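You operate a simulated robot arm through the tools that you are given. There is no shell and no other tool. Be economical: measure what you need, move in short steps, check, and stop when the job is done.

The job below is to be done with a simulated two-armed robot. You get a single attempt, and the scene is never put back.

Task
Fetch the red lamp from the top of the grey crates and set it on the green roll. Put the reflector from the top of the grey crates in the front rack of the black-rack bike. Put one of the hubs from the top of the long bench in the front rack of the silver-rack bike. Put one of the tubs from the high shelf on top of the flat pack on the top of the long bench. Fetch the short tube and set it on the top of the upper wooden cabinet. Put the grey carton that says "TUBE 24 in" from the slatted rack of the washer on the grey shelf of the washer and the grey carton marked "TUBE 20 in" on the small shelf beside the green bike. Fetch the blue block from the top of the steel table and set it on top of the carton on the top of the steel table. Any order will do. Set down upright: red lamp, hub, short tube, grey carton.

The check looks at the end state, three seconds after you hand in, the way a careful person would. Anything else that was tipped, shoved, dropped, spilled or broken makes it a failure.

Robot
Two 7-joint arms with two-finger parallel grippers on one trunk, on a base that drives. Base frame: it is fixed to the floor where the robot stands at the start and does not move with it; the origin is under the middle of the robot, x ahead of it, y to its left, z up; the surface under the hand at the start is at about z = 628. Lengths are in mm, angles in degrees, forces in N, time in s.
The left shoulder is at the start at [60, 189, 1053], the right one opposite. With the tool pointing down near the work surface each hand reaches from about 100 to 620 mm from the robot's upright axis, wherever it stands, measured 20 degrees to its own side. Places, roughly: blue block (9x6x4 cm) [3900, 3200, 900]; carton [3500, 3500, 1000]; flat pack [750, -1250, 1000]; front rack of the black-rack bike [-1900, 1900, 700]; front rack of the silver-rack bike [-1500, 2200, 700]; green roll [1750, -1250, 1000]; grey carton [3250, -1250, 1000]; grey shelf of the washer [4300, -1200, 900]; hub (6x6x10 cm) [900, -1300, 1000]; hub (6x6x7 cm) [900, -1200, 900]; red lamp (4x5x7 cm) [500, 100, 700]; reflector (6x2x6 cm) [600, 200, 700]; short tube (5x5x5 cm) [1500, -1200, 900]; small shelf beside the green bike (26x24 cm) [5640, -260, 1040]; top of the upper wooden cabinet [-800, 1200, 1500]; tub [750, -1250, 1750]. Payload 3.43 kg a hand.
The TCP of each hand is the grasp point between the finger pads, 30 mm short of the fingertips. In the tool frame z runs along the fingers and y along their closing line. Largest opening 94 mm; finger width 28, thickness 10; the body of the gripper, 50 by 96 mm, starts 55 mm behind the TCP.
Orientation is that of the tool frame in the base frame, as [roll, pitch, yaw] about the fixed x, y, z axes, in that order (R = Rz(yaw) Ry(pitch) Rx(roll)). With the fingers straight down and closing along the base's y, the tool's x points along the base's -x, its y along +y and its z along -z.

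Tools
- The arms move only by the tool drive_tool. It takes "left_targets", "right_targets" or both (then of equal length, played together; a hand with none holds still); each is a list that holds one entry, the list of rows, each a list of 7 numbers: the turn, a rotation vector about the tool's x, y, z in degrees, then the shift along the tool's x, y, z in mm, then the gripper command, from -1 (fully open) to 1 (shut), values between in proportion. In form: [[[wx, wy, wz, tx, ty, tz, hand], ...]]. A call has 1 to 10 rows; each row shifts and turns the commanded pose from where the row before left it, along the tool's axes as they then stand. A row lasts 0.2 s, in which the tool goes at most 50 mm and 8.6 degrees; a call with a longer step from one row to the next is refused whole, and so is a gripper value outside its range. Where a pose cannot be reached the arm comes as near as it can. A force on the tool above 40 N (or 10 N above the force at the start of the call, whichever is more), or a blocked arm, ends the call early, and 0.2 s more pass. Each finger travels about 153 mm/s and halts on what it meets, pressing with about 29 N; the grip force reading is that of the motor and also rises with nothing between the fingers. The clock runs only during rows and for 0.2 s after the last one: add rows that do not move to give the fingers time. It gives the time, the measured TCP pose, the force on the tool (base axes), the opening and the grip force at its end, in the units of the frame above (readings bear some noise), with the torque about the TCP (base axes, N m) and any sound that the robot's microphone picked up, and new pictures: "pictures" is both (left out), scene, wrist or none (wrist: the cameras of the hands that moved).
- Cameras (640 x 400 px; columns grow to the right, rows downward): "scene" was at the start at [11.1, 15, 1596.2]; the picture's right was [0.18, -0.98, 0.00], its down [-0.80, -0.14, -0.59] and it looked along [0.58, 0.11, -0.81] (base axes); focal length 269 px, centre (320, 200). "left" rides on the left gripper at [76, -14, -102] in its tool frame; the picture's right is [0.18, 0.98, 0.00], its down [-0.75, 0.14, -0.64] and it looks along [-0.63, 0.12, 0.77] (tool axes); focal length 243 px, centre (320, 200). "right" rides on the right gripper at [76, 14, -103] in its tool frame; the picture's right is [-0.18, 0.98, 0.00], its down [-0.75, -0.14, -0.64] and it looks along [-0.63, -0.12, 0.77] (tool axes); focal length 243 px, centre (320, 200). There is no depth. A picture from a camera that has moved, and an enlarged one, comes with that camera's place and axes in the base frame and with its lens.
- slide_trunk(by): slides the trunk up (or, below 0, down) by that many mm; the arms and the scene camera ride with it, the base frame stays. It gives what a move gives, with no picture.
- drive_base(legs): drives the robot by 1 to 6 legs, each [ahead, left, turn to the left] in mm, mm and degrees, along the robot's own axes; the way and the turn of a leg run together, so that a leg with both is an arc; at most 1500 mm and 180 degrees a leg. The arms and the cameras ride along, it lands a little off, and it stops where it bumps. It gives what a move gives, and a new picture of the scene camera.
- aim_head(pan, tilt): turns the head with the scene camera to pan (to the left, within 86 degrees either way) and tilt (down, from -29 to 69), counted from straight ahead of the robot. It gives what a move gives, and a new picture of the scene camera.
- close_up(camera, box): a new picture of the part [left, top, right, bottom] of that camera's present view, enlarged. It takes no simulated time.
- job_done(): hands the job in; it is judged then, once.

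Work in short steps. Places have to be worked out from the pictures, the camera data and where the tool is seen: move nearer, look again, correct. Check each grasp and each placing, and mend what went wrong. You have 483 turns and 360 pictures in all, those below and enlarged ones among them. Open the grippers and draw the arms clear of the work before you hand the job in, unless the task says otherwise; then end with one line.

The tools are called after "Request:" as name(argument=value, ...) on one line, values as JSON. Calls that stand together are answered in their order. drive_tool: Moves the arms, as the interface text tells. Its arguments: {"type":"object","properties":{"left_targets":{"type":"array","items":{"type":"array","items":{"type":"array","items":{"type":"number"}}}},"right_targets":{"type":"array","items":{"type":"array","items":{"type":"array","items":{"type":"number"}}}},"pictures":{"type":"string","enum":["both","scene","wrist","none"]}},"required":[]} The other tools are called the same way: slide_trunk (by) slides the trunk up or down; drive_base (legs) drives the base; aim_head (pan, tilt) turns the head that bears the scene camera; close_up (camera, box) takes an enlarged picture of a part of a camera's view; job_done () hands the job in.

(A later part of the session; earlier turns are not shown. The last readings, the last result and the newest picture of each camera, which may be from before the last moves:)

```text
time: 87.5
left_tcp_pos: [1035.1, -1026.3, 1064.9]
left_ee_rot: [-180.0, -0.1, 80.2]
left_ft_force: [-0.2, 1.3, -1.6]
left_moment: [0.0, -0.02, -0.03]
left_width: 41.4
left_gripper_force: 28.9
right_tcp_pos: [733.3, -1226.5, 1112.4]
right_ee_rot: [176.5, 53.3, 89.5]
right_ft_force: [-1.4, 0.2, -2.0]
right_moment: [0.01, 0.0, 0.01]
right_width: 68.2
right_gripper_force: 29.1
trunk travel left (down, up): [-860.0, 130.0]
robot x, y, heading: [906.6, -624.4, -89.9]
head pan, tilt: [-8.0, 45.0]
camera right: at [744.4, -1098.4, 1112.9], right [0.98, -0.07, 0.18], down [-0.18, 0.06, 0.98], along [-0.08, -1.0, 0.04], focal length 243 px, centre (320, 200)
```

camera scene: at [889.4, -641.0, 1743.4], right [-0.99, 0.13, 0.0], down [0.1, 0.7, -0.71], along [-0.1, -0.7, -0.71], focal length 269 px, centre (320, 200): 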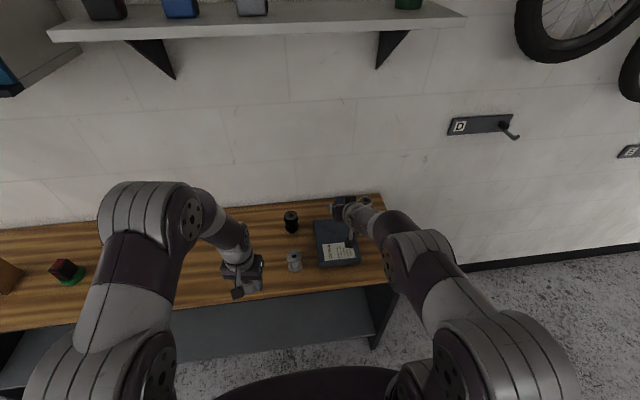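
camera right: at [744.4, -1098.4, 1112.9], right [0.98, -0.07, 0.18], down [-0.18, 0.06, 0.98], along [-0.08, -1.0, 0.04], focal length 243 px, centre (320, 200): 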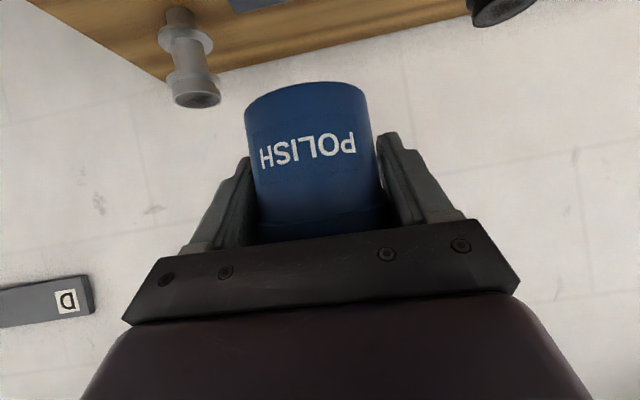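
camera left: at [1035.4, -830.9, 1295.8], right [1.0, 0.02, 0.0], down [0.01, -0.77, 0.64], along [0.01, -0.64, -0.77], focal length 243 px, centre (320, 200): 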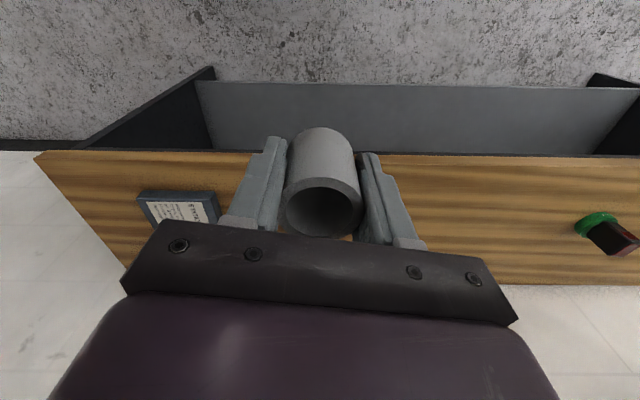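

The wrist limit stops further lowering by arm, so I'll use the trunk. First I retract and raise the left hand, and shift the tub over the pack centre.

Request:
drive_tool(left_targets=[[[0, 0, 0, 15, 0, -10, 1], [0, 0, 0, 30, 0, -15, 1], [0, 0, 0, 35, 0, -20, 1], [0, 0, 0, 35, 0, -20, 1], [0, 0, 0, 20, 0, -15, 1], [0, 0, 0, 0, 0, 0, 1]]], right_targets=[[[0, 0, 0, 0, 4, 0, 1], [0, 0, 0, 0, 5, 0, 1], [0, 0, 0, 0, 5, 0, 1], [0, 0, 0, 0, 3, 0, 1], [0, 0, 0, 0, 0, 0, 1], [0, 0, 0, 0, 0, 0, 1]]], pictures="none")

Request:
slide_trunk(by=-95)

Request:
drive_tool(right_targets=[[[0, 0, 0, 0, 0, 0, 1]]], pictures="both")

```text
time: 88.9
left_tcp_pos: [1058.8, -895.4, 1143.4]
left_ee_rot: [180.0, -0.2, 80.3]
left_ft_force: [0.9, -1.3, -1.2]
left_moment: [0.0, 0.01, 0.01]
left_width: 41.2
left_gripper_force: 29.1
right_tcp_pos: [743.5, -1231.4, 1114.0]
right_ee_rot: [175.9, 52.9, 89.4]
right_ft_force: [1.1, 0.0, -1.8]
right_moment: [-0.03, 0.04, -0.03]
right_width: 68.1
right_gripper_force: 29.0
right hand out of reach, approached as far as the arm can: row 3
trunk travel left (down, up): [-860.0, 130.0]
robot x, y, heading: [902.5, -622.3, -89.7]
head pan, tilt: [-8.0, 45.0]
```

```text
time: 90.2
left_tcp_pos: [1058.8, -896.5, 1048.0]
left_ee_rot: [-180.0, 0.0, 80.2]
left_ft_force: [0.9, -0.3, -1.8]
left_moment: [0.01, 0.0, -0.01]
left_width: 41.3
left_gripper_force: 29.4
right_tcp_pos: [744.0, -1231.0, 1018.9]
right_ee_rot: [176.0, 52.9, 89.4]
right_ft_force: [-0.8, -0.2, -2.4]
right_moment: [0.01, -0.03, 0.02]
right_width: 68.3
right_gripper_force: 29.3
trunk travel left (down, up): [-765.0, 225.0]
robot x, y, heading: [904.0, -621.7, -89.8]
head pan, tilt: [-8.0, 45.0]
```

```text
time: 90.6
left_tcp_pos: [1059.4, -895.9, 1046.9]
left_ee_rot: [179.9, -0.1, 80.2]
left_ft_force: [0.2, -0.5, -2.8]
left_moment: [0.01, 0.0, 0.01]
left_width: 41.3
left_gripper_force: 28.9
right_tcp_pos: [743.7, -1231.2, 1018.6]
right_ee_rot: [175.9, 52.9, 89.4]
right_ft_force: [-0.4, -0.4, -1.3]
right_moment: [0.02, 0.02, -0.03]
right_width: 68.2
right_gripper_force: 29.0
trunk travel left (down, up): [-765.0, 225.0]
robot x, y, heading: [901.5, -623.3, -89.6]
head pan, tilt: [-8.0, 45.0]
camera scene: at [889.4, -642.5, 1648.3], right [-0.99, 0.13, 0.0], down [0.1, 0.7, -0.71], along [-0.1, -0.7, -0.71], focal length 269 px, centre (320, 200)
camera right: at [753.3, -1103.6, 1020.3], right [0.98, -0.07, 0.19], down [-0.19, 0.05, 0.98], along [-0.07, -1.0, 0.04], focal length 243 px, centre (320, 200)
```

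scene: 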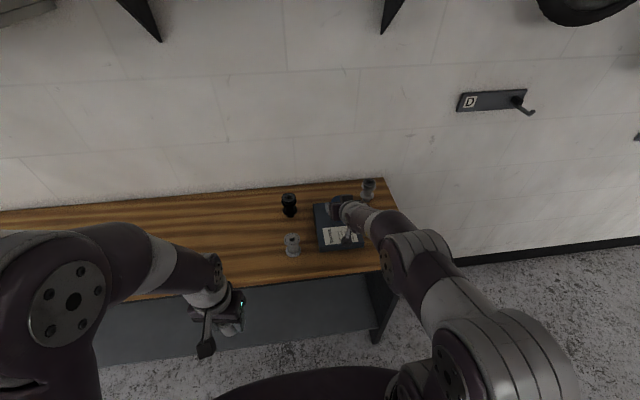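
right: 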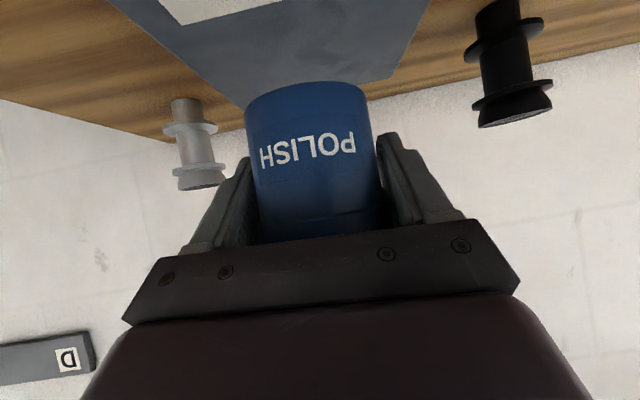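

The tub is over the pack with margins all round. I'll lower by trunk in small steps.

Request:
slide_trunk(by=-25)

Request:
close_up(camera="right", box=[200, 40, 440, 190])

```text
time: 91.3
left_tcp_pos: [1059.3, -894.3, 1023.5]
left_ee_rot: [-180.0, -0.1, 80.1]
left_ft_force: [1.0, 0.5, -2.1]
left_moment: [-0.03, 0.02, -0.02]
left_width: 41.2
left_gripper_force: 29.7
right_tcp_pos: [743.2, -1230.0, 994.1]
right_ee_rot: [175.9, 53.0, 89.4]
right_ft_force: [-0.4, -0.6, -1.3]
right_moment: [-0.03, -0.02, 0.03]
right_width: 68.2
right_gripper_force: 28.8
trunk travel left (down, up): [-740.0, 250.0]
robot x, y, heading: [900.7, -624.4, -89.7]
head pan, tilt: [-8.0, 45.0]
```

```text
2.67 times, centred on (320, 115) of right
camera zoom: at [753.3, -1103.3, 995.5], right [0.98, -0.07, 0.19], down [-0.19, 0.05, 0.98], along [-0.07, -1.0, 0.04], focal length 647 px, centre (320, 427)
```

zoom: 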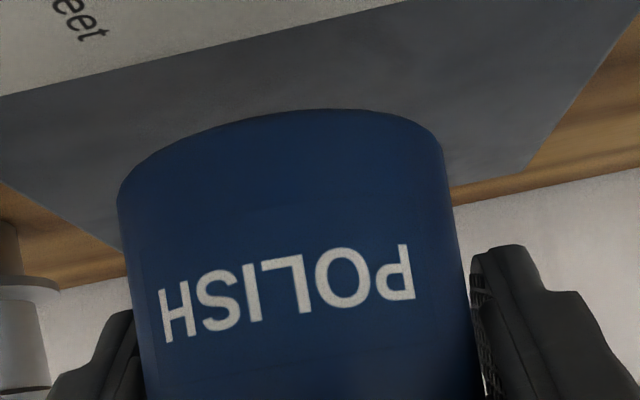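

Request:
slide_trunk(by=-10)

Request:
slide_trunk(by=-4)

Request:
slide_trunk(by=-3)

Request:
close_up(camera="right", box=[200, 40, 440, 190])

```text
time: 91.9
left_tcp_pos: [1058.9, -895.7, 1013.7]
left_ee_rot: [-180.0, -0.1, 80.2]
left_ft_force: [-0.2, 0.0, -1.9]
left_moment: [-0.01, 0.0, 0.0]
left_width: 41.3
left_gripper_force: 29.0
right_tcp_pos: [743.6, -1231.1, 984.9]
right_ee_rot: [175.9, 53.0, 89.4]
right_ft_force: [0.0, -0.4, -1.8]
right_moment: [0.03, 0.0, -0.01]
right_width: 68.0
right_gripper_force: 28.7
trunk travel left (down, up): [-730.0, 260.0]
robot x, y, heading: [903.1, -618.0, -89.7]
head pan, tilt: [-8.0, 45.0]
```

```text
time: 92.5
left_tcp_pos: [1058.2, -895.0, 1008.3]
left_ee_rot: [180.0, -0.1, 80.1]
left_ft_force: [-0.7, 0.6, -1.9]
left_moment: [0.02, 0.0, 0.01]
left_width: 41.2
left_gripper_force: 29.1
right_tcp_pos: [743.8, -1231.3, 980.4]
right_ee_rot: [175.9, 53.1, 89.4]
right_ft_force: [0.7, 0.2, -1.7]
right_moment: [-0.02, -0.02, 0.02]
right_width: 68.1
right_gripper_force: 28.6
trunk travel left (down, up): [-726.0, 264.0]
robot x, y, heading: [898.7, -621.2, -89.6]
head pan, tilt: [-8.0, 45.0]
```

```text
time: 93.0
left_tcp_pos: [1058.9, -895.7, 1006.6]
left_ee_rot: [-180.0, -0.3, 80.1]
left_ft_force: [-0.1, 1.0, -1.1]
left_moment: [0.0, -0.02, -0.01]
left_width: 41.2
left_gripper_force: 29.5
right_tcp_pos: [743.9, -1231.1, 977.0]
right_ee_rot: [176.0, 52.9, 89.4]
right_ft_force: [0.5, -0.7, -1.4]
right_moment: [-0.05, -0.02, 0.03]
right_width: 68.0
right_gripper_force: 28.8
trunk travel left (down, up): [-723.0, 267.0]
robot x, y, heading: [902.1, -623.2, -89.8]
head pan, tilt: [-8.0, 45.0]
```

```text
2.67 times, centred on (320, 115) of right
camera zoom: at [753.3, -1103.5, 978.4], right [0.98, -0.07, 0.19], down [-0.19, 0.05, 0.98], along [-0.07, -1.0, 0.04], focal length 647 px, centre (320, 427)
```

zoom: 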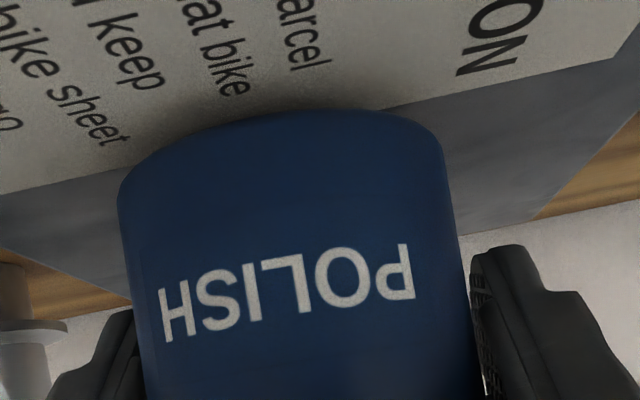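

Request:
slide_trunk(by=-4)

Request:
slide_trunk(by=-3)

```text
time: 93.5
left_tcp_pos: [1059.0, -895.1, 1003.4]
left_ee_rot: [-180.0, -0.2, 80.2]
left_ft_force: [0.0, -0.1, -2.2]
left_moment: [-0.04, -0.04, -0.01]
left_width: 41.2
left_gripper_force: 28.8
right_tcp_pos: [743.0, -1230.3, 972.6]
right_ee_rot: [175.9, 53.0, 89.4]
right_ft_force: [0.3, -0.3, -1.2]
right_moment: [-0.04, -0.01, 0.02]
right_width: 68.0
right_gripper_force: 28.6
trunk travel left (down, up): [-719.0, 271.0]
robot x, y, heading: [901.2, -624.0, -89.7]
head pan, tilt: [-8.0, 45.0]
```

```text
time: 94.0
left_tcp_pos: [1059.5, -894.6, 999.1]
left_ee_rot: [179.9, -0.1, 80.2]
left_ft_force: [0.3, 0.5, -2.4]
left_moment: [0.0, -0.04, -0.02]
left_width: 41.1
left_gripper_force: 28.7
right_tcp_pos: [744.3, -1230.8, 971.1]
right_ee_rot: [175.9, 53.2, 89.4]
right_ft_force: [-0.9, -0.7, 5.2]
right_moment: [-0.04, 0.23, 0.06]
right_width: 68.0
right_gripper_force: 28.7
trunk travel left (down, up): [-716.0, 274.0]
robot x, y, heading: [902.6, -619.9, -89.7]
head pan, tilt: [-8.0, 45.0]
```

Contact (5 N). I'll release and draw back along the finger axis.

Request:
drive_tool(right_targets=[[[0, 0, 0, 0, 0, 0, -0.5], [0, 0, 0, 0, 0, 0, -0.7], [0, 0, 0, 0, 0, 0, -1], [0, 0, 0, 0, 0, -10, -1], [0, 0, 0, 0, 0, -25, -1], [0, 0, 0, 0, 0, -35, -1], [0, 0, 0, 0, 0, -40, -1], [0, 0, 0, 0, 0, -40, -1]]], pictures="both")

```text
time: 95.8
left_tcp_pos: [1059.7, -893.8, 999.5]
left_ee_rot: [180.0, -0.1, 80.2]
left_ft_force: [0.0, -0.7, -1.7]
left_moment: [-0.02, 0.0, -0.01]
left_width: 41.2
left_gripper_force: 29.1
right_tcp_pos: [735.6, -1179.2, 1010.7]
right_ee_rot: [176.0, 53.0, 89.4]
right_ft_force: [0.1, 0.5, 1.3]
right_moment: [0.02, 0.0, 0.01]
right_width: 93.9
right_gripper_force: 0.1
right hand out of reach, approached as far as the arm can: row 6, 7, 8
trunk travel left (down, up): [-716.0, 274.0]
robot x, y, heading: [900.3, -620.2, -89.8]
head pan, tilt: [-8.0, 45.0]
camera scene: at [889.4, -641.4, 1599.4], right [-0.99, 0.13, 0.0], down [0.1, 0.7, -0.71], along [-0.1, -0.7, -0.71], focal length 269 px, centre (320, 200)
camera right: at [746.1, -1051.7, 1010.9], right [0.98, -0.07, 0.19], down [-0.19, 0.05, 0.98], along [-0.07, -1.0, 0.04], focal length 243 px, centre (320, 200)
```

scene: 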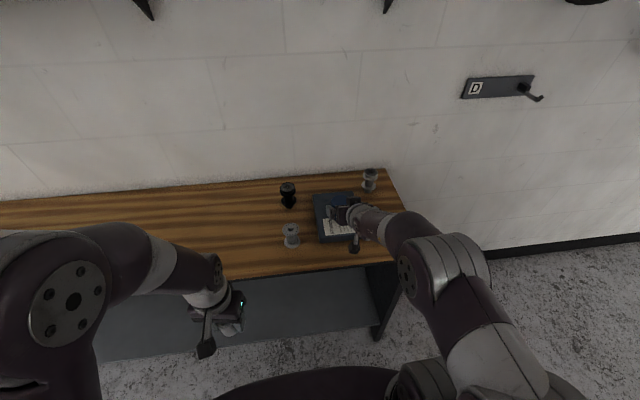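
right: 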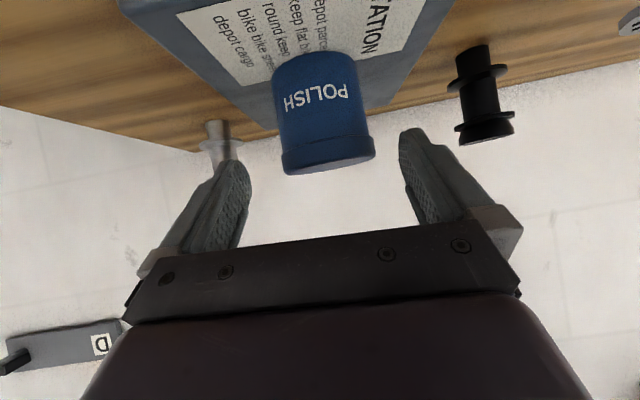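

The tub stands upright on the pack. I'll back the base off before changing the hand's tilt.

Request:
drive_base(legs=[[-150, 0, 0]])

Request:
slide_trunk(by=120)

Request:
drive_tool(right_targets=[[[0, 6, 0, 0, 0, 0, -1], [0, 8, 0, 0, 0, 0, -1], [0, 8, 0, 0, 0, 0, -1], [0, 8, 0, 0, 0, 0, -1], [0, 8, 0, 0, 0, 0, -1], [0, 8, 0, 0, 0, 0, -1], [0, 7, 0, 0, 0, 0, -1], [0, 0, 0, 0, 0, 0, -1]]], pictures="both")

```text
time: 97.2
left_tcp_pos: [1058.6, -746.0, 999.5]
left_ee_rot: [179.9, -0.1, 80.3]
left_ft_force: [0.9, 0.3, -2.2]
left_moment: [-0.03, -0.01, 0.0]
left_width: 40.8
left_gripper_force: 28.9
right_tcp_pos: [736.3, -1030.8, 1009.1]
right_ee_rot: [175.9, 53.0, 89.4]
right_ft_force: [0.1, -0.3, -0.3]
right_moment: [0.01, 0.01, -0.01]
right_width: 94.0
right_gripper_force: 0.1
trunk travel left (down, up): [-716.0, 274.0]
robot x, y, heading: [899.8, -475.7, -89.6]
head pan, tilt: [-8.0, 45.0]
camera scene: at [888.8, -493.3, 1599.3], right [-0.99, 0.13, 0.0], down [0.1, 0.7, -0.71], along [-0.1, -0.7, -0.71], focal length 269 px, centre (320, 200)
```

scene: 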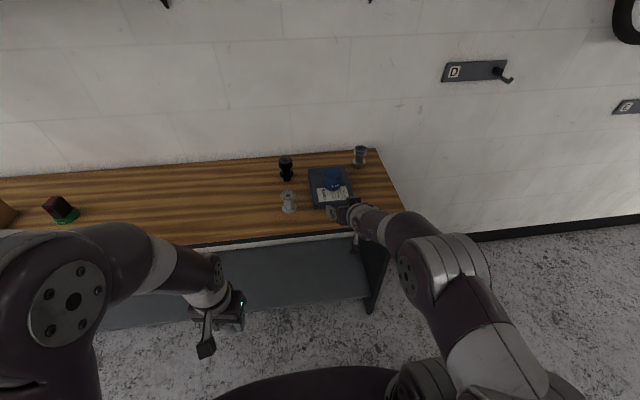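

```text
time: 98.7
left_tcp_pos: [1058.6, -746.0, 1118.3]
left_ee_rot: [179.9, -0.2, 80.2]
left_ft_force: [-0.3, 0.2, -1.2]
left_moment: [0.0, 0.01, -0.04]
left_width: 41.1
left_gripper_force: 28.9
right_tcp_pos: [735.7, -1030.6, 1128.8]
right_ee_rot: [176.0, 52.9, 89.4]
right_ft_force: [-0.1, -1.1, -0.5]
right_moment: [0.02, -0.01, 0.01]
right_width: 93.8
right_gripper_force: 0.0
trunk travel left (down, up): [-836.0, 154.0]
robot x, y, heading: [904.9, -475.1, -89.9]
head pan, tilt: [-8.0, 45.0]
```

```text
time: 100.5
left_tcp_pos: [1058.3, -745.0, 1120.1]
left_ee_rot: [-179.9, -0.1, 80.2]
left_ft_force: [0.0, 0.2, -2.6]
left_moment: [0.03, 0.0, 0.02]
left_width: 40.9
left_gripper_force: 29.3
right_tcp_pos: [761.9, -1039.8, 1136.6]
right_ee_rot: [171.1, 13.5, 94.5]
right_ft_force: [0.0, 0.5, -0.1]
right_moment: [-0.05, 0.0, -0.03]
right_width: 94.1
right_gripper_force: 0.1
right hand out of reach, approached as far as the arm can: row 3, 4, 5, 6
trunk travel left (down, up): [-836.0, 154.0]
robot x, y, heading: [903.5, -474.8, -89.5]
head pan, tilt: [-8.0, 45.0]
camera scene: at [888.9, -492.9, 1719.3], right [-0.99, 0.13, 0.0], down [0.1, 0.7, -0.71], along [-0.1, -0.7, -0.71], focal length 269 px, centre (320, 200)
camera right: at [753.8, -942.9, 1219.8], right [0.98, -0.07, 0.19], down [-0.19, -0.61, 0.77], along [0.06, -0.79, -0.61], focal length 243 px, centre (320, 200)
```

scene: 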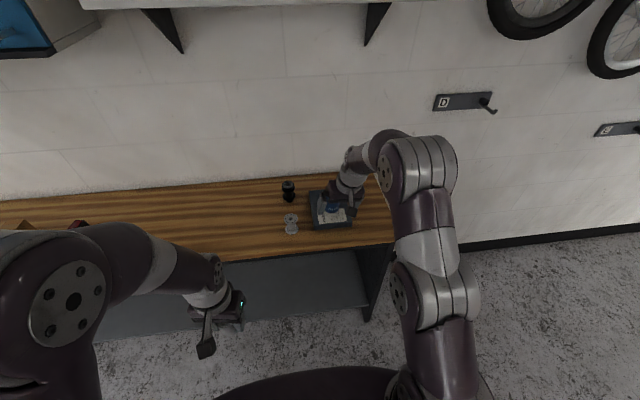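
right: 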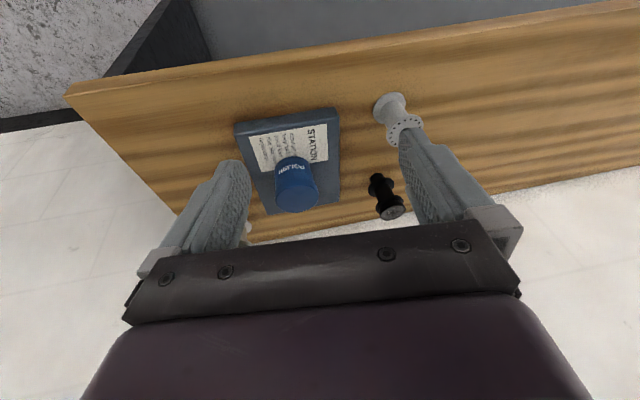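

The tub is fine. Now the small silver hub at about [911,-1151]. I'll straighten the hand to vertical while drawing it back, and reposition the base.

Request:
drive_tool(right_targets=[[[3, 3, 0, 25, 0, -10, -1], [3, 4, 0, 30, 0, -10, -1], [3, 4, 2, 30, 0, -10, -1], [0, 3, 2, 20, 0, 0, -1], [0, 0, 0, 0, 0, 0, -1]]], pictures="none")

Request:
drive_base(legs=[[0, 190, 0], [130, 0, 0]])

Request:
drive_tool(right_targets=[[[0, 0, 0, 0, 0, 0, -1]]], pictures="wrist")

```text
time: 101.7
left_tcp_pos: [1057.1, -745.9, 1118.9]
left_ee_rot: [180.0, -0.2, 80.2]
left_ft_force: [-0.3, 0.5, -2.7]
left_moment: [0.01, -0.02, 0.0]
left_width: 41.3
left_gripper_force: 29.0
right_tcp_pos: [748.6, -932.9, 1149.7]
right_ee_rot: [-180.0, -0.4, 91.3]
right_ft_force: [0.0, 0.8, 0.4]
right_moment: [-0.02, 0.02, 0.02]
right_width: 93.9
right_gripper_force: 0.0
trunk travel left (down, up): [-836.0, 154.0]
robot x, y, heading: [899.0, -472.7, -89.6]
head pan, tilt: [-8.0, 45.0]
```

```text
time: 104.1
left_tcp_pos: [1249.7, -874.2, 1119.3]
left_ee_rot: [180.0, -0.1, 80.1]
left_ft_force: [-0.6, 1.7, -2.0]
left_moment: [-0.02, 0.0, 0.02]
left_width: 41.2
left_gripper_force: 29.2
right_tcp_pos: [942.6, -1060.7, 1150.8]
right_ee_rot: [-180.0, -0.3, 91.4]
right_ft_force: [-0.8, -0.6, -0.4]
right_moment: [0.02, -0.01, 0.02]
right_width: 94.2
right_gripper_force: 0.1
trunk travel left (down, up): [-836.0, 154.0]
robot x, y, heading: [1096.0, -604.3, -89.6]
head pan, tilt: [-8.0, 45.0]
camera scene: at [1080.1, -620.4, 1719.4], right [-0.99, 0.13, 0.0], down [0.09, 0.7, -0.71], along [-0.09, -0.7, -0.71], focal length 269 px, centre (320, 200)
```

scene: 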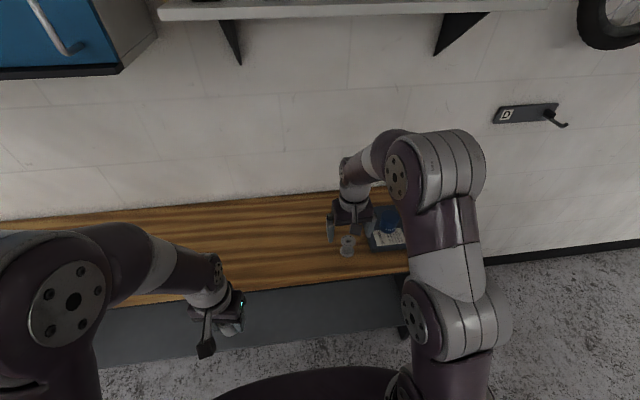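

```text
time: 104.5
left_tcp_pos: [1249.9, -874.5, 1118.5]
left_ee_rot: [-180.0, -0.1, 80.1]
left_ft_force: [0.1, 0.5, -1.2]
left_moment: [0.03, 0.03, -0.03]
left_width: 41.4
left_gripper_force: 28.7
right_tcp_pos: [941.9, -1060.4, 1151.3]
right_ee_rot: [-180.0, -0.3, 91.5]
right_ft_force: [0.0, 1.4, 0.2]
right_moment: [-0.02, -0.01, 0.01]
right_width: 93.6
right_gripper_force: 0.1
trunk travel left (down, up): [-836.0, 154.0]
robot x, y, heading: [1094.4, -604.7, -89.6]
head pan, tilt: [-8.0, 45.0]
camera right: at [955.2, -985.2, 1253.6], right [0.99, -0.16, 0.0], down [-0.12, -0.76, 0.64], along [-0.1, -0.63, -0.77], focal length 243 px, centre (320, 200)
```

right: 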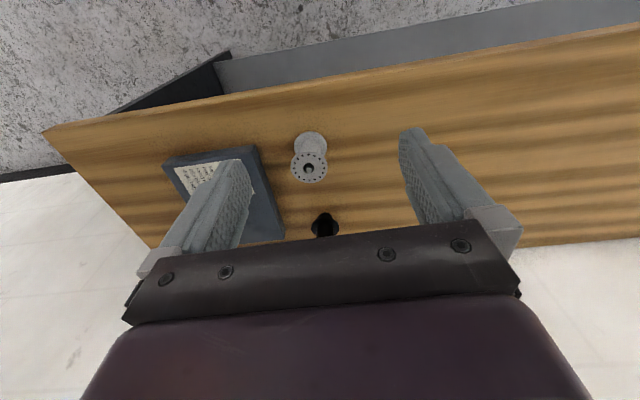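

The hub is at [913,-1156], top z≈970. Moving above it.

Request:
drive_tool(right_targets=[[[0, 0, 0, -32, -11, 20, -1], [0, 0, 0, -32, -10, 30, -1], [0, 0, 0, -31, -10, 30, -1], [0, 0, 0, 0, 0, 20, -1], [0, 0, 0, 0, 0, 0, -1]]], pictures="wrist")

```text
time: 105.7
left_tcp_pos: [1249.3, -874.2, 1119.9]
left_ee_rot: [-180.0, -0.1, 80.1]
left_ft_force: [-0.1, 0.1, -1.5]
left_moment: [-0.01, 0.01, 0.01]
left_width: 40.9
left_gripper_force: 29.0
right_tcp_pos: [912.1, -1156.6, 1050.1]
right_ee_rot: [180.0, -0.4, 91.4]
right_ft_force: [1.5, 0.1, 0.2]
right_moment: [0.03, 0.05, -0.02]
right_width: 94.0
right_gripper_force: 0.1
trunk travel left (down, up): [-836.0, 154.0]
robot x, y, heading: [1092.2, -601.2, -89.8]
head pan, tilt: [-8.0, 45.0]
camera right: at [926.0, -1081.4, 1152.2], right [0.99, -0.16, 0.0], down [-0.12, -0.76, 0.64], along [-0.1, -0.63, -0.77], focal length 243 px, centre (320, 200)
```

right: 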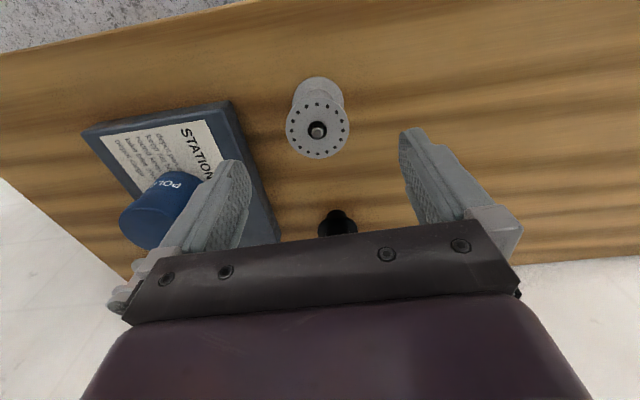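

Request:
drive_tool(right_targets=[[[0, 0, 0, -2, 0, 30, -1], [0, 0, 0, 0, 0, 40, -1], [0, 0, 0, 0, 0, 32, -1], [0, 0, 0, 0, 0, 10, -1], [0, 0, 0, 0, 0, 0, -1], [0, 0, 0, 0, 0, 0, -0.4], [0, 0, 0, 0, 0, 0, -0.1], [0, 0, 0, 0, 0, 0, 0.2], [0, 0, 0, 0, 0, 0, 1]]], pictures="wrist")

```text
time: 107.7
left_tcp_pos: [1249.4, -875.7, 1118.6]
left_ee_rot: [179.9, -0.2, 80.2]
left_ft_force: [0.3, 0.1, -0.9]
left_moment: [-0.03, -0.05, -0.02]
left_width: 41.2
left_gripper_force: 29.2
right_tcp_pos: [912.7, -1157.2, 935.9]
right_ee_rot: [-179.9, -0.4, 91.4]
right_ft_force: [-0.2, 0.1, 1.4]
right_moment: [-0.02, -0.04, -0.01]
right_width: 53.5
right_gripper_force: 29.4
trunk travel left (down, up): [-836.0, 154.0]
robot x, y, heading: [1093.1, -603.1, -89.8]
head pan, tilt: [-8.0, 45.0]
camera right: at [926.0, -1082.3, 1040.3], right [0.99, -0.16, 0.0], down [-0.12, -0.76, 0.64], along [-0.1, -0.63, -0.77], focal length 243 px, centre (320, 200)
```

right: 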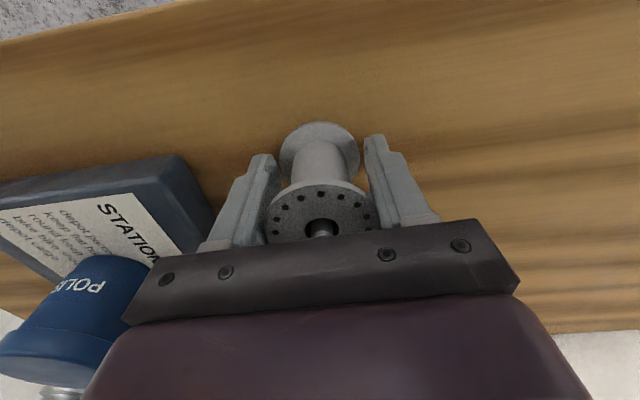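

Gripped at 53.5 mm. Lifting gently.

Request:
drive_tool(right_targets=[[[0, 0, 0, 0, 0, -6, 1], [0, 0, 0, 0, 0, -15, 1], [0, 0, 0, 0, 0, -25, 1], [0, 0, 0, 0, 0, -30, 1], [0, 0, 0, 0, 0, -30, 1], [0, 0, 0, 0, 0, -30, 1], [0, 0, 0, 0, 0, -30, 1], [0, 0, 0, 0, 0, -25, 1], [0, 0, 0, 0, 0, -10, 1]]], pictures="both")

```text
time: 109.7
left_tcp_pos: [1249.2, -875.0, 1120.1]
left_ee_rot: [-180.0, -0.1, 80.2]
left_ft_force: [1.5, 0.2, -2.0]
left_moment: [-0.02, 0.0, 0.01]
left_width: 41.0
left_gripper_force: 29.1
right_tcp_pos: [911.5, -1151.2, 1133.3]
right_ee_rot: [-180.0, -0.4, 91.4]
right_ft_force: [0.4, 1.5, -1.1]
right_moment: [-0.01, 0.0, -0.03]
right_width: 52.3
right_gripper_force: 28.5
right hand out of reach, approached as far as the arm can: row 9
trunk travel left (down, up): [-836.0, 154.0]
robot x, y, heading: [1090.2, -598.6, -89.7]
head pan, tilt: [-8.0, 45.0]
camera scene: at [1079.7, -621.8, 1719.3], right [-0.99, 0.13, 0.0], down [0.09, 0.7, -0.71], along [-0.09, -0.7, -0.71], focal length 269 px, centre (320, 200)
camera right: at [925.8, -1077.0, 1236.7], right [0.99, -0.16, 0.0], down [-0.12, -0.76, 0.64], along [-0.1, -0.63, -0.77], focal length 243 px, centre (320, 200)
```

scene: 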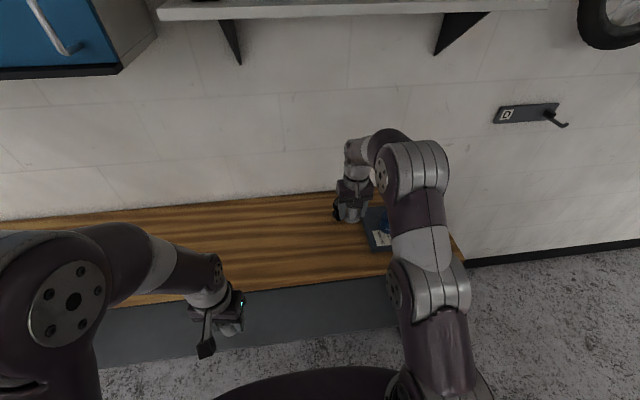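
right: 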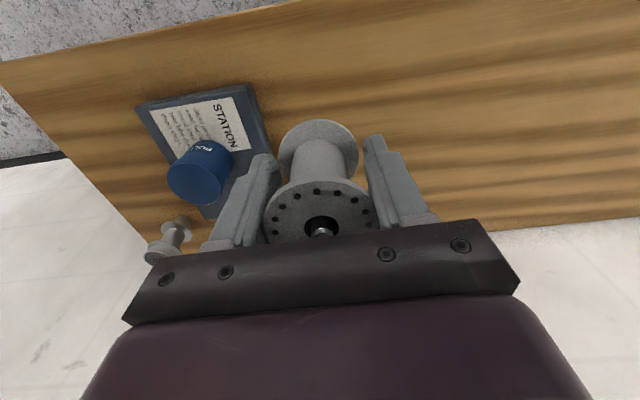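

Both objects held. I'll back off, go west past the crates, and look around toward the cabinet and bikes.

Request:
drive_base(legs=[[-200, 0, 0], [0, -1250, 0]])

Request:
drive_base(legs=[[0, 0, -120]])

Request:
aim_head(pan=0, tilt=20)

Request:
aim_head(pan=-60, tilt=20)

```text
time: 117.2
left_tcp_pos: [-5.5, -678.7, 1118.6]
left_ee_rot: [180.0, -0.2, 79.7]
left_ft_force: [-0.1, 0.6, -2.6]
left_moment: [-0.03, 0.01, 0.03]
left_width: 41.1
left_gripper_force: 29.2
right_tcp_pos: [-343.9, -951.4, 1133.0]
right_ee_rot: [-180.0, -0.4, 91.0]
right_ft_force: [0.6, 0.2, -1.1]
right_moment: [0.01, 0.02, -0.05]
right_width: 52.0
right_gripper_force: 29.3
trunk travel left (down, up): [-836.0, 154.0]
robot x, y, heading: [-160.4, -401.9, -90.2]
head pan, tilt: [-8.0, 45.0]
camera scene: at [-172.6, -423.8, 1719.3], right [-0.99, 0.14, 0.0], down [0.1, 0.7, -0.71], along [-0.1, -0.7, -0.71], focal length 269 px, centre (320, 200)
```

scene: 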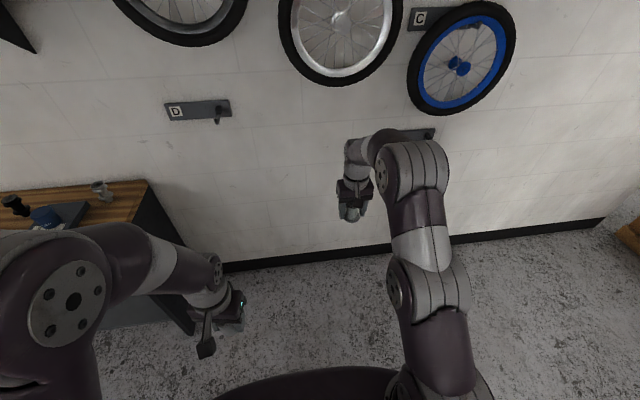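

```text
time: 122.6
left_tcp_pos: [-476.2, -401.4, 1119.1]
left_ee_rot: [-180.0, -0.2, -40.5]
left_ft_force: [-0.5, 1.1, -2.0]
left_moment: [0.01, -0.02, 0.02]
left_width: 41.2
left_gripper_force: 28.9
right_tcp_pos: [-541.6, 30.1, 1133.4]
right_ee_rot: [180.0, -0.4, -29.3]
right_ft_force: [-0.2, -0.1, -1.1]
right_moment: [0.0, 0.02, -0.01]
right_width: 52.3
right_gripper_force: 28.9
trunk travel left (down, up): [-836.0, 154.0]
robot x, y, heading: [-158.5, -402.4, 149.5]
head pan, tilt: [-8.0, 45.0]
camera scene: at [-174.0, -382.4, 1719.3], right [0.62, 0.78, 0.0], down [0.55, -0.44, -0.71], along [-0.55, 0.44, -0.71], focal length 269 px, centre (320, 200)
```

scene: 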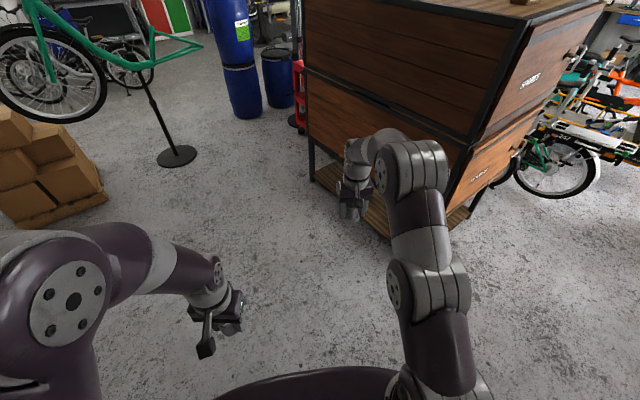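

```text
time: 123.5
left_tcp_pos: [-474.3, -400.7, 1118.9]
left_ee_rot: [180.0, -0.2, -40.5]
left_ft_force: [0.5, 0.1, -2.2]
left_moment: [-0.01, 0.0, 0.03]
left_width: 41.0
left_gripper_force: 28.7
right_tcp_pos: [-541.2, 31.4, 1134.0]
right_ee_rot: [179.8, -0.5, -29.3]
right_ft_force: [0.6, 0.1, -2.0]
right_moment: [-0.02, 0.0, 0.02]
right_width: 52.1
right_gripper_force: 28.5
trunk travel left (down, up): [-836.0, 154.0]
robot x, y, heading: [-161.0, -407.9, 149.6]
head pan, tilt: [0.0, 20.0]
camera scene: at [-190.6, -385.7, 1757.9], right [0.51, 0.86, 0.0], down [0.3, -0.17, -0.94], along [-0.81, 0.48, -0.34], focal length 269 px, centre (320, 200)
```

scene: 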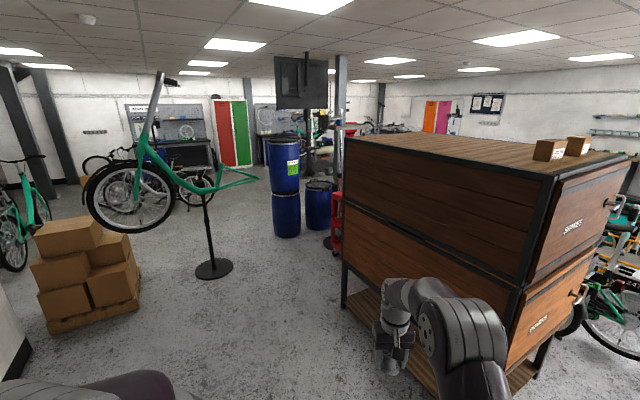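

```text
time: 124.8
left_tcp_pos: [-475.5, -401.5, 1118.6]
left_ee_rot: [-180.0, -0.2, -40.5]
left_ft_force: [-0.1, 0.1, -2.1]
left_moment: [-0.01, 0.02, -0.01]
left_width: 40.9
left_gripper_force: 28.7
right_tcp_pos: [-541.4, 30.9, 1133.5]
right_ee_rot: [180.0, -0.4, -29.2]
right_ft_force: [0.2, -0.2, -1.0]
right_moment: [0.03, -0.02, 0.0]
right_width: 52.2
right_gripper_force: 28.8
trunk travel left (down, up): [-836.0, 154.0]
robot x, y, heading: [-161.8, -402.2, 149.4]
head pan, tilt: [-60.0, 20.0]
camera scene: at [-109.7, -339.7, 1758.0], right [1.0, -0.01, 0.0], down [0.0, -0.34, -0.94], along [0.01, 0.94, -0.34], focal length 269 px, centre (320, 200)
```

scene: 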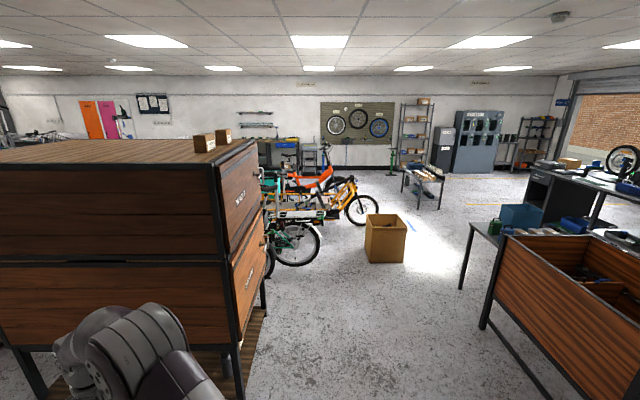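

The cabinet top is around z≈1500, with its south side near y≈800. I'll turn to face +y, move in front of it, and raise the trunk.

Request:
drive_base(legs=[[0, 0, -59.5], [0, 420, 0], [350, 0, 0]])

Request:
slide_trunk(by=154)

Request:
aim_head(pan=0, tilt=25)

```text
time: 131.9
left_tcp_pos: [-746.0, 213.5, 1120.1]
left_ee_rot: [179.9, -0.1, -99.5]
left_ft_force: [-0.7, 0.0, -2.2]
left_moment: [0.0, 0.01, 0.02]
left_width: 41.0
left_gripper_force: 28.4
right_tcp_pos: [-409.9, 492.7, 1133.6]
right_ee_rot: [-180.0, -0.4, -88.4]
right_ft_force: [-0.6, 0.2, -1.3]
right_moment: [-0.01, -0.02, 0.01]
right_width: 51.8
right_gripper_force: 29.1
trunk travel left (down, up): [-836.0, 154.0]
robot x, y, heading: [-589.7, -57.1, 90.7]
head pan, tilt: [-60.0, 20.0]
camera scene: at [-507.7, -68.2, 1758.0], right [0.51, -0.86, 0.0], down [-0.29, -0.17, -0.94], along [0.81, 0.48, -0.34], focal length 269 px, centre (320, 200)
```

scene: 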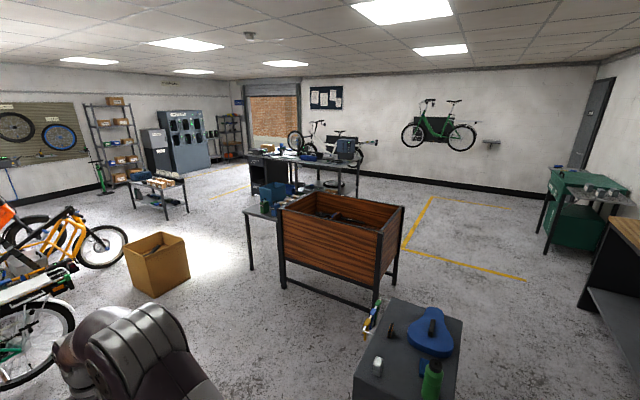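

```text
time: 133.7
left_tcp_pos: [-745.4, 215.0, 1271.5]
left_ee_rot: [179.9, -0.1, -99.6]
left_ft_force: [-0.3, 0.2, -1.6]
left_moment: [0.01, -0.01, -0.03]
left_width: 41.2
left_gripper_force: 29.2
right_tcp_pos: [-408.6, 493.0, 1287.2]
right_ee_rot: [179.9, -0.4, -88.4]
right_ft_force: [0.8, 0.1, -0.9]
right_moment: [0.02, 0.01, 0.03]
right_width: 51.8
right_gripper_force: 28.6
trunk travel left (down, up): [-990.0, 0.0]
robot x, y, heading: [-589.6, -58.0, 90.4]
head pan, tilt: [-60.0, 20.0]
```

```text
time: 135.0
left_tcp_pos: [-746.2, 215.7, 1273.2]
left_ee_rot: [180.0, -0.2, -99.6]
left_ft_force: [-0.2, 0.6, -1.7]
left_moment: [-0.01, -0.03, 0.0]
left_width: 40.8
left_gripper_force: 29.1
right_tcp_pos: [-408.5, 493.2, 1287.3]
right_ee_rot: [-180.0, -0.4, -88.3]
right_ft_force: [-0.2, -0.1, -2.2]
right_moment: [0.02, 0.01, 0.03]
right_width: 52.1
right_gripper_force: 28.9
trunk travel left (down, up): [-990.0, 0.0]
robot x, y, heading: [-589.1, -57.5, 90.6]
head pan, tilt: [0.0, 25.0]
camera scene: at [-588.5, -22.0, 1903.9], right [1.0, 0.01, 0.0], down [0.0, -0.42, -0.91], along [-0.01, 0.91, -0.42], focal length 269 px, centre (320, 200)
```

scene: 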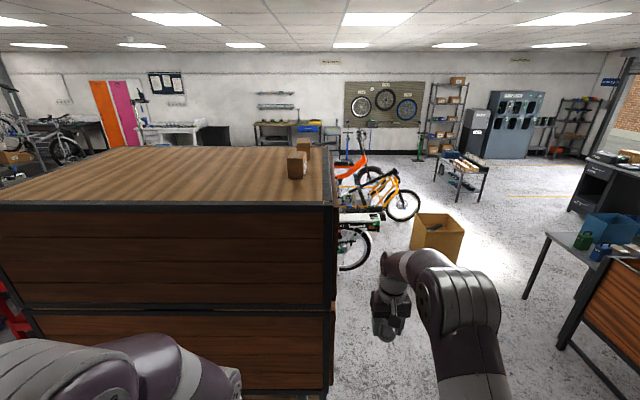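

The cabinet top is at z≈1502, front edge y≈815, east edge x≈-556. I'll raise the left hand with the tube to about 1590 before approaching.

Request:
drive_tool(left_targets=[[[0, 0, 0, -10, 2, -15, 1], [0, 0, 0, -14, 2, -30, 1], [0, 0, 0, -14, 2, -35, 1], [0, 0, 0, -14, 2, -35, 1], [0, 0, 0, -14, 2, -35, 1], [0, 0, 0, -14, 2, -35, 1], [0, 0, 0, -14, 2, -35, 1], [0, 0, 0, -14, 2, -35, 1], [0, 0, 0, -14, 2, -35, 1], [0, 0, 0, -7, 0, -30, 1]]], pictures="scene")

```text
time: 137.2
left_tcp_pos: [-744.9, 304.6, 1400.5]
left_ee_rot: [180.0, -0.1, -99.6]
left_ft_force: [0.2, 0.5, -1.9]
left_moment: [0.02, -0.01, 0.01]
left_width: 41.0
left_gripper_force: 28.9
left hand out of reach, approached as far as the arm can: row 5, 6, 7, 8, 9, 10
right_tcp_pos: [-409.6, 492.5, 1287.9]
right_ee_rot: [179.9, -0.3, -88.3]
right_ft_force: [0.9, 0.0, -1.7]
right_moment: [-0.03, -0.04, -0.06]
right_width: 52.2
right_gripper_force: 28.7
trunk travel left (down, up): [-990.0, 0.0]
robot x, y, heading: [-586.9, -53.1, 90.5]
head pan, tilt: [0.0, 25.0]
camera scene: at [-588.6, -23.0, 1903.9], right [1.0, 0.01, 0.0], down [0.0, -0.42, -0.91], along [-0.01, 0.91, -0.42], focal length 269 px, centre (320, 200)
```

scene: 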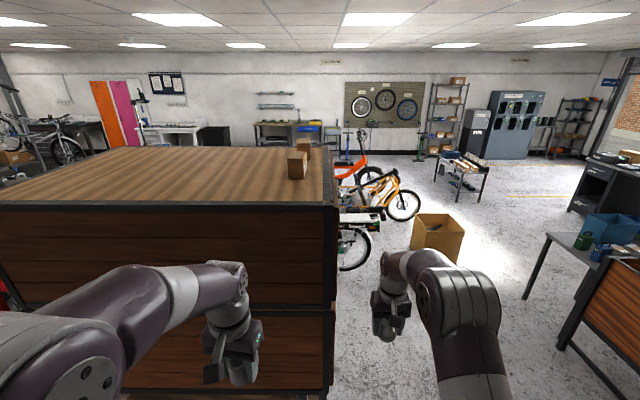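

Reach stops at z=1400 here. I'll test whether it's better further ahead.

Request:
drive_tool(left_targets=[[[0, 0, 0, -30, 5, 0, 1], [0, 0, 0, -30, 5, 0, 1], [0, 0, 0, -30, 5, -10, 1], [0, 0, 0, -30, 5, -20, 1], [0, 0, 0, 0, 0, -30, 1], [0, 0, 0, 0, 0, -30, 1], [0, 0, 0, 0, 0, -30, 1], [0, 0, 0, 0, 0, -30, 1]]], pictures="none")

```text
time: 139.0
left_tcp_pos: [-750.0, 356.1, 1384.6]
left_ee_rot: [-180.0, -0.1, -99.5]
left_ft_force: [-0.1, -0.6, -0.9]
left_moment: [-0.01, 0.01, 0.02]
left_width: 40.9
left_gripper_force: 29.0
left hand out of reach, approached as far as the arm can: row 1, 2, 3, 4, 5, 6, 7, 8
right_tcp_pos: [-408.7, 493.6, 1287.9]
right_ee_rot: [-179.9, -0.4, -88.3]
right_ft_force: [0.0, -0.1, -1.2]
right_moment: [0.0, -0.02, -0.01]
right_width: 52.1
right_gripper_force: 29.0
trunk travel left (down, up): [-990.0, 0.0]
robot x, y, heading: [-583.3, -56.5, 90.4]
head pan, tilt: [0.0, 25.0]
```

Straight-down reach tops out near 1400, so the tube will need a tilted regrasp, which I'll do on the crate top. First the hub: I'll lower the trunk and go round the east side to see the bikes.

Request:
slide_trunk(by=-230)

Request:
drive_base(legs=[[0, -650, 0], [1000, 0, 0], [0, 0, 45]])

Request:
aim_head(pan=0, tilt=25)

```text
time: 141.4
left_tcp_pos: [-747.6, 356.4, 1155.6]
left_ee_rot: [179.9, -0.2, -99.6]
left_ft_force: [0.5, 1.0, -2.3]
left_moment: [0.03, 0.0, -0.01]
left_width: 41.1
left_gripper_force: 28.9
right_tcp_pos: [-409.4, 493.6, 1057.4]
right_ee_rot: [180.0, -0.5, -88.4]
right_ft_force: [0.2, -0.6, -1.4]
right_moment: [-0.01, 0.03, 0.0]
right_width: 52.3
right_gripper_force: 29.0
trunk travel left (down, up): [-760.0, 230.0]
robot x, y, heading: [-590.1, -59.1, 90.3]
head pan, tilt: [0.0, 25.0]
```

```text
time: 151.9
left_tcp_pos: [-335.6, 1129.8, 1155.3]
left_ee_rot: [179.9, -0.2, -55.5]
left_ft_force: [0.6, 0.0, -1.6]
left_moment: [0.0, -0.03, -0.04]
left_width: 41.0
left_gripper_force: 29.0
right_tcp_pos: [-187.6, 1464.7, 1056.4]
right_ee_rot: [179.9, -0.3, -44.3]
right_ft_force: [0.9, 0.7, -1.9]
right_moment: [-0.01, 0.04, 0.0]
right_width: 51.9
right_gripper_force: 28.9
trunk travel left (down, up): [-760.0, 230.0]
robot x, y, heading: [66.4, 945.5, 134.5]
head pan, tilt: [0.0, 25.0]
camera scene: at [44.1, 971.1, 1673.9], right [0.71, 0.7, 0.0], down [0.3, -0.3, -0.91], along [-0.64, 0.64, -0.42], focal length 269 px, centre (320, 200)
```

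scene: 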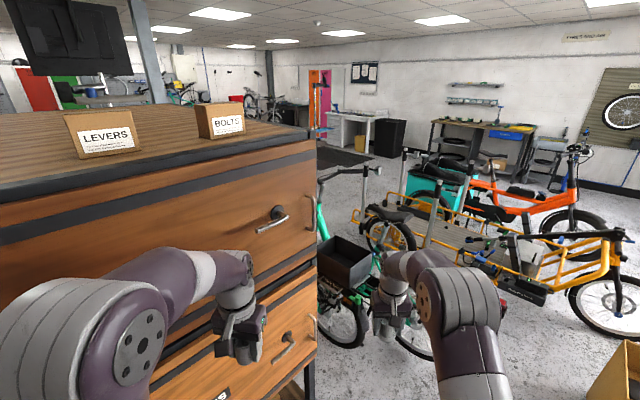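

```text
time: 152.5
left_tcp_pos: [-336.4, 1128.0, 1156.2]
left_ee_rot: [-179.9, -0.3, -55.5]
left_ft_force: [-0.3, 0.3, -2.4]
left_moment: [-0.02, 0.05, -0.01]
left_width: 41.3
left_gripper_force: 28.6
right_tcp_pos: [-187.1, 1464.9, 1056.9]
right_ee_rot: [-180.0, -0.4, -44.3]
right_ft_force: [-0.6, 0.2, -1.5]
right_moment: [-0.01, -0.04, -0.01]
right_width: 51.8
right_gripper_force: 29.1
trunk travel left (down, up): [-760.0, 230.0]
robot x, y, heading: [67.4, 943.7, 134.3]
head pan, tilt: [0.0, 25.0]
camera scene: at [44.0, 971.0, 1673.9], right [0.71, 0.7, 0.0], down [0.3, -0.3, -0.91], along [-0.64, 0.64, -0.42], focal length 269 px, centre (320, 200)
```

scene: 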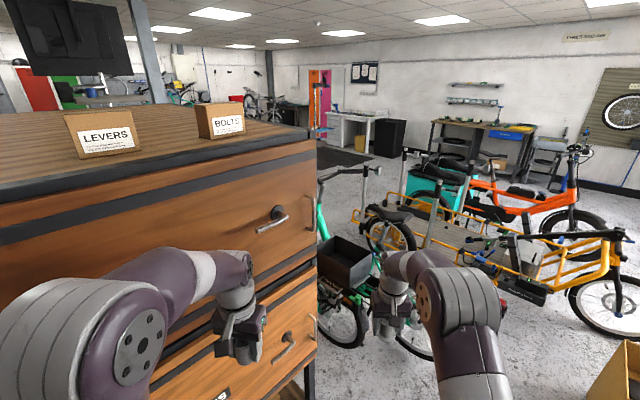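

The tray bike seen here isn't the target; the racks are west of here. I'll drive round the south of the cabinet to its west side, facing north.

Request:
drive_base(legs=[[0, 0, -44.5], [-830, 0, 0], [0, 1400, 0], [0, 850, 0]])

Request:
aim_head(pan=0, tilt=22)

```text
time: 169.7
left_tcp_pos: [-2340.4, 519.6, 1155.5]
left_ee_rot: [-179.9, -0.1, -99.7]
left_ft_force: [0.3, 0.2, -1.6]
left_moment: [0.0, 0.0, -0.02]
left_width: 41.2
left_gripper_force: 28.6
right_tcp_pos: [-1999.7, 656.4, 1057.3]
right_ee_rot: [180.0, -0.4, -88.4]
right_ft_force: [0.6, 0.5, -1.8]
right_moment: [0.04, 0.04, 0.02]
right_width: 51.7
right_gripper_force: 28.9
trunk travel left (down, up): [-760.0, 230.0]
robot x, y, heading: [-2178.1, 104.2, 90.5]
head pan, tilt: [0.0, 25.0]
camera scene: at [-2180.0, 141.0, 1673.9], right [1.0, 0.01, 0.0], down [0.0, -0.42, -0.91], along [-0.01, 0.91, -0.42], focal length 269 px, centre (320, 200)
```

scene: 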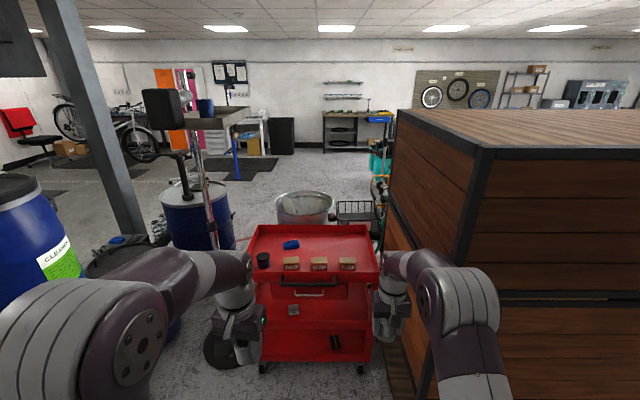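

```text
time: 170.3
left_tcp_pos: [-2339.9, 519.9, 1155.1]
left_ee_rot: [180.0, -0.2, -99.7]
left_ft_force: [-0.3, -0.3, -1.9]
left_moment: [-0.01, 0.0, 0.01]
left_width: 40.9
left_gripper_force: 28.7
right_tcp_pos: [-1999.5, 656.7, 1057.9]
right_ee_rot: [-180.0, -0.5, -88.5]
right_ft_force: [-0.3, 0.2, -2.2]
right_moment: [0.0, -0.01, -0.02]
right_width: 51.8
right_gripper_force: 28.7
trunk travel left (down, up): [-760.0, 230.0]
robot x, y, heading: [-2180.1, 109.1, 90.5]
head pan, tilt: [0.0, 22.0]
camera scene: at [-2180.5, 141.6, 1678.7], right [1.0, 0.01, 0.0], down [0.0, -0.38, -0.93], along [-0.01, 0.93, -0.38], focal length 269 px, centre (320, 200)
```

scene: 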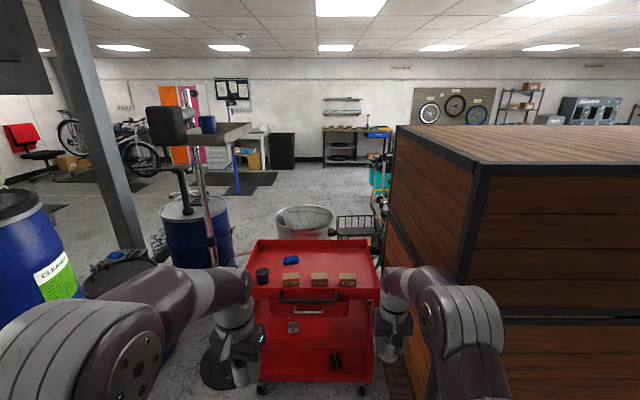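

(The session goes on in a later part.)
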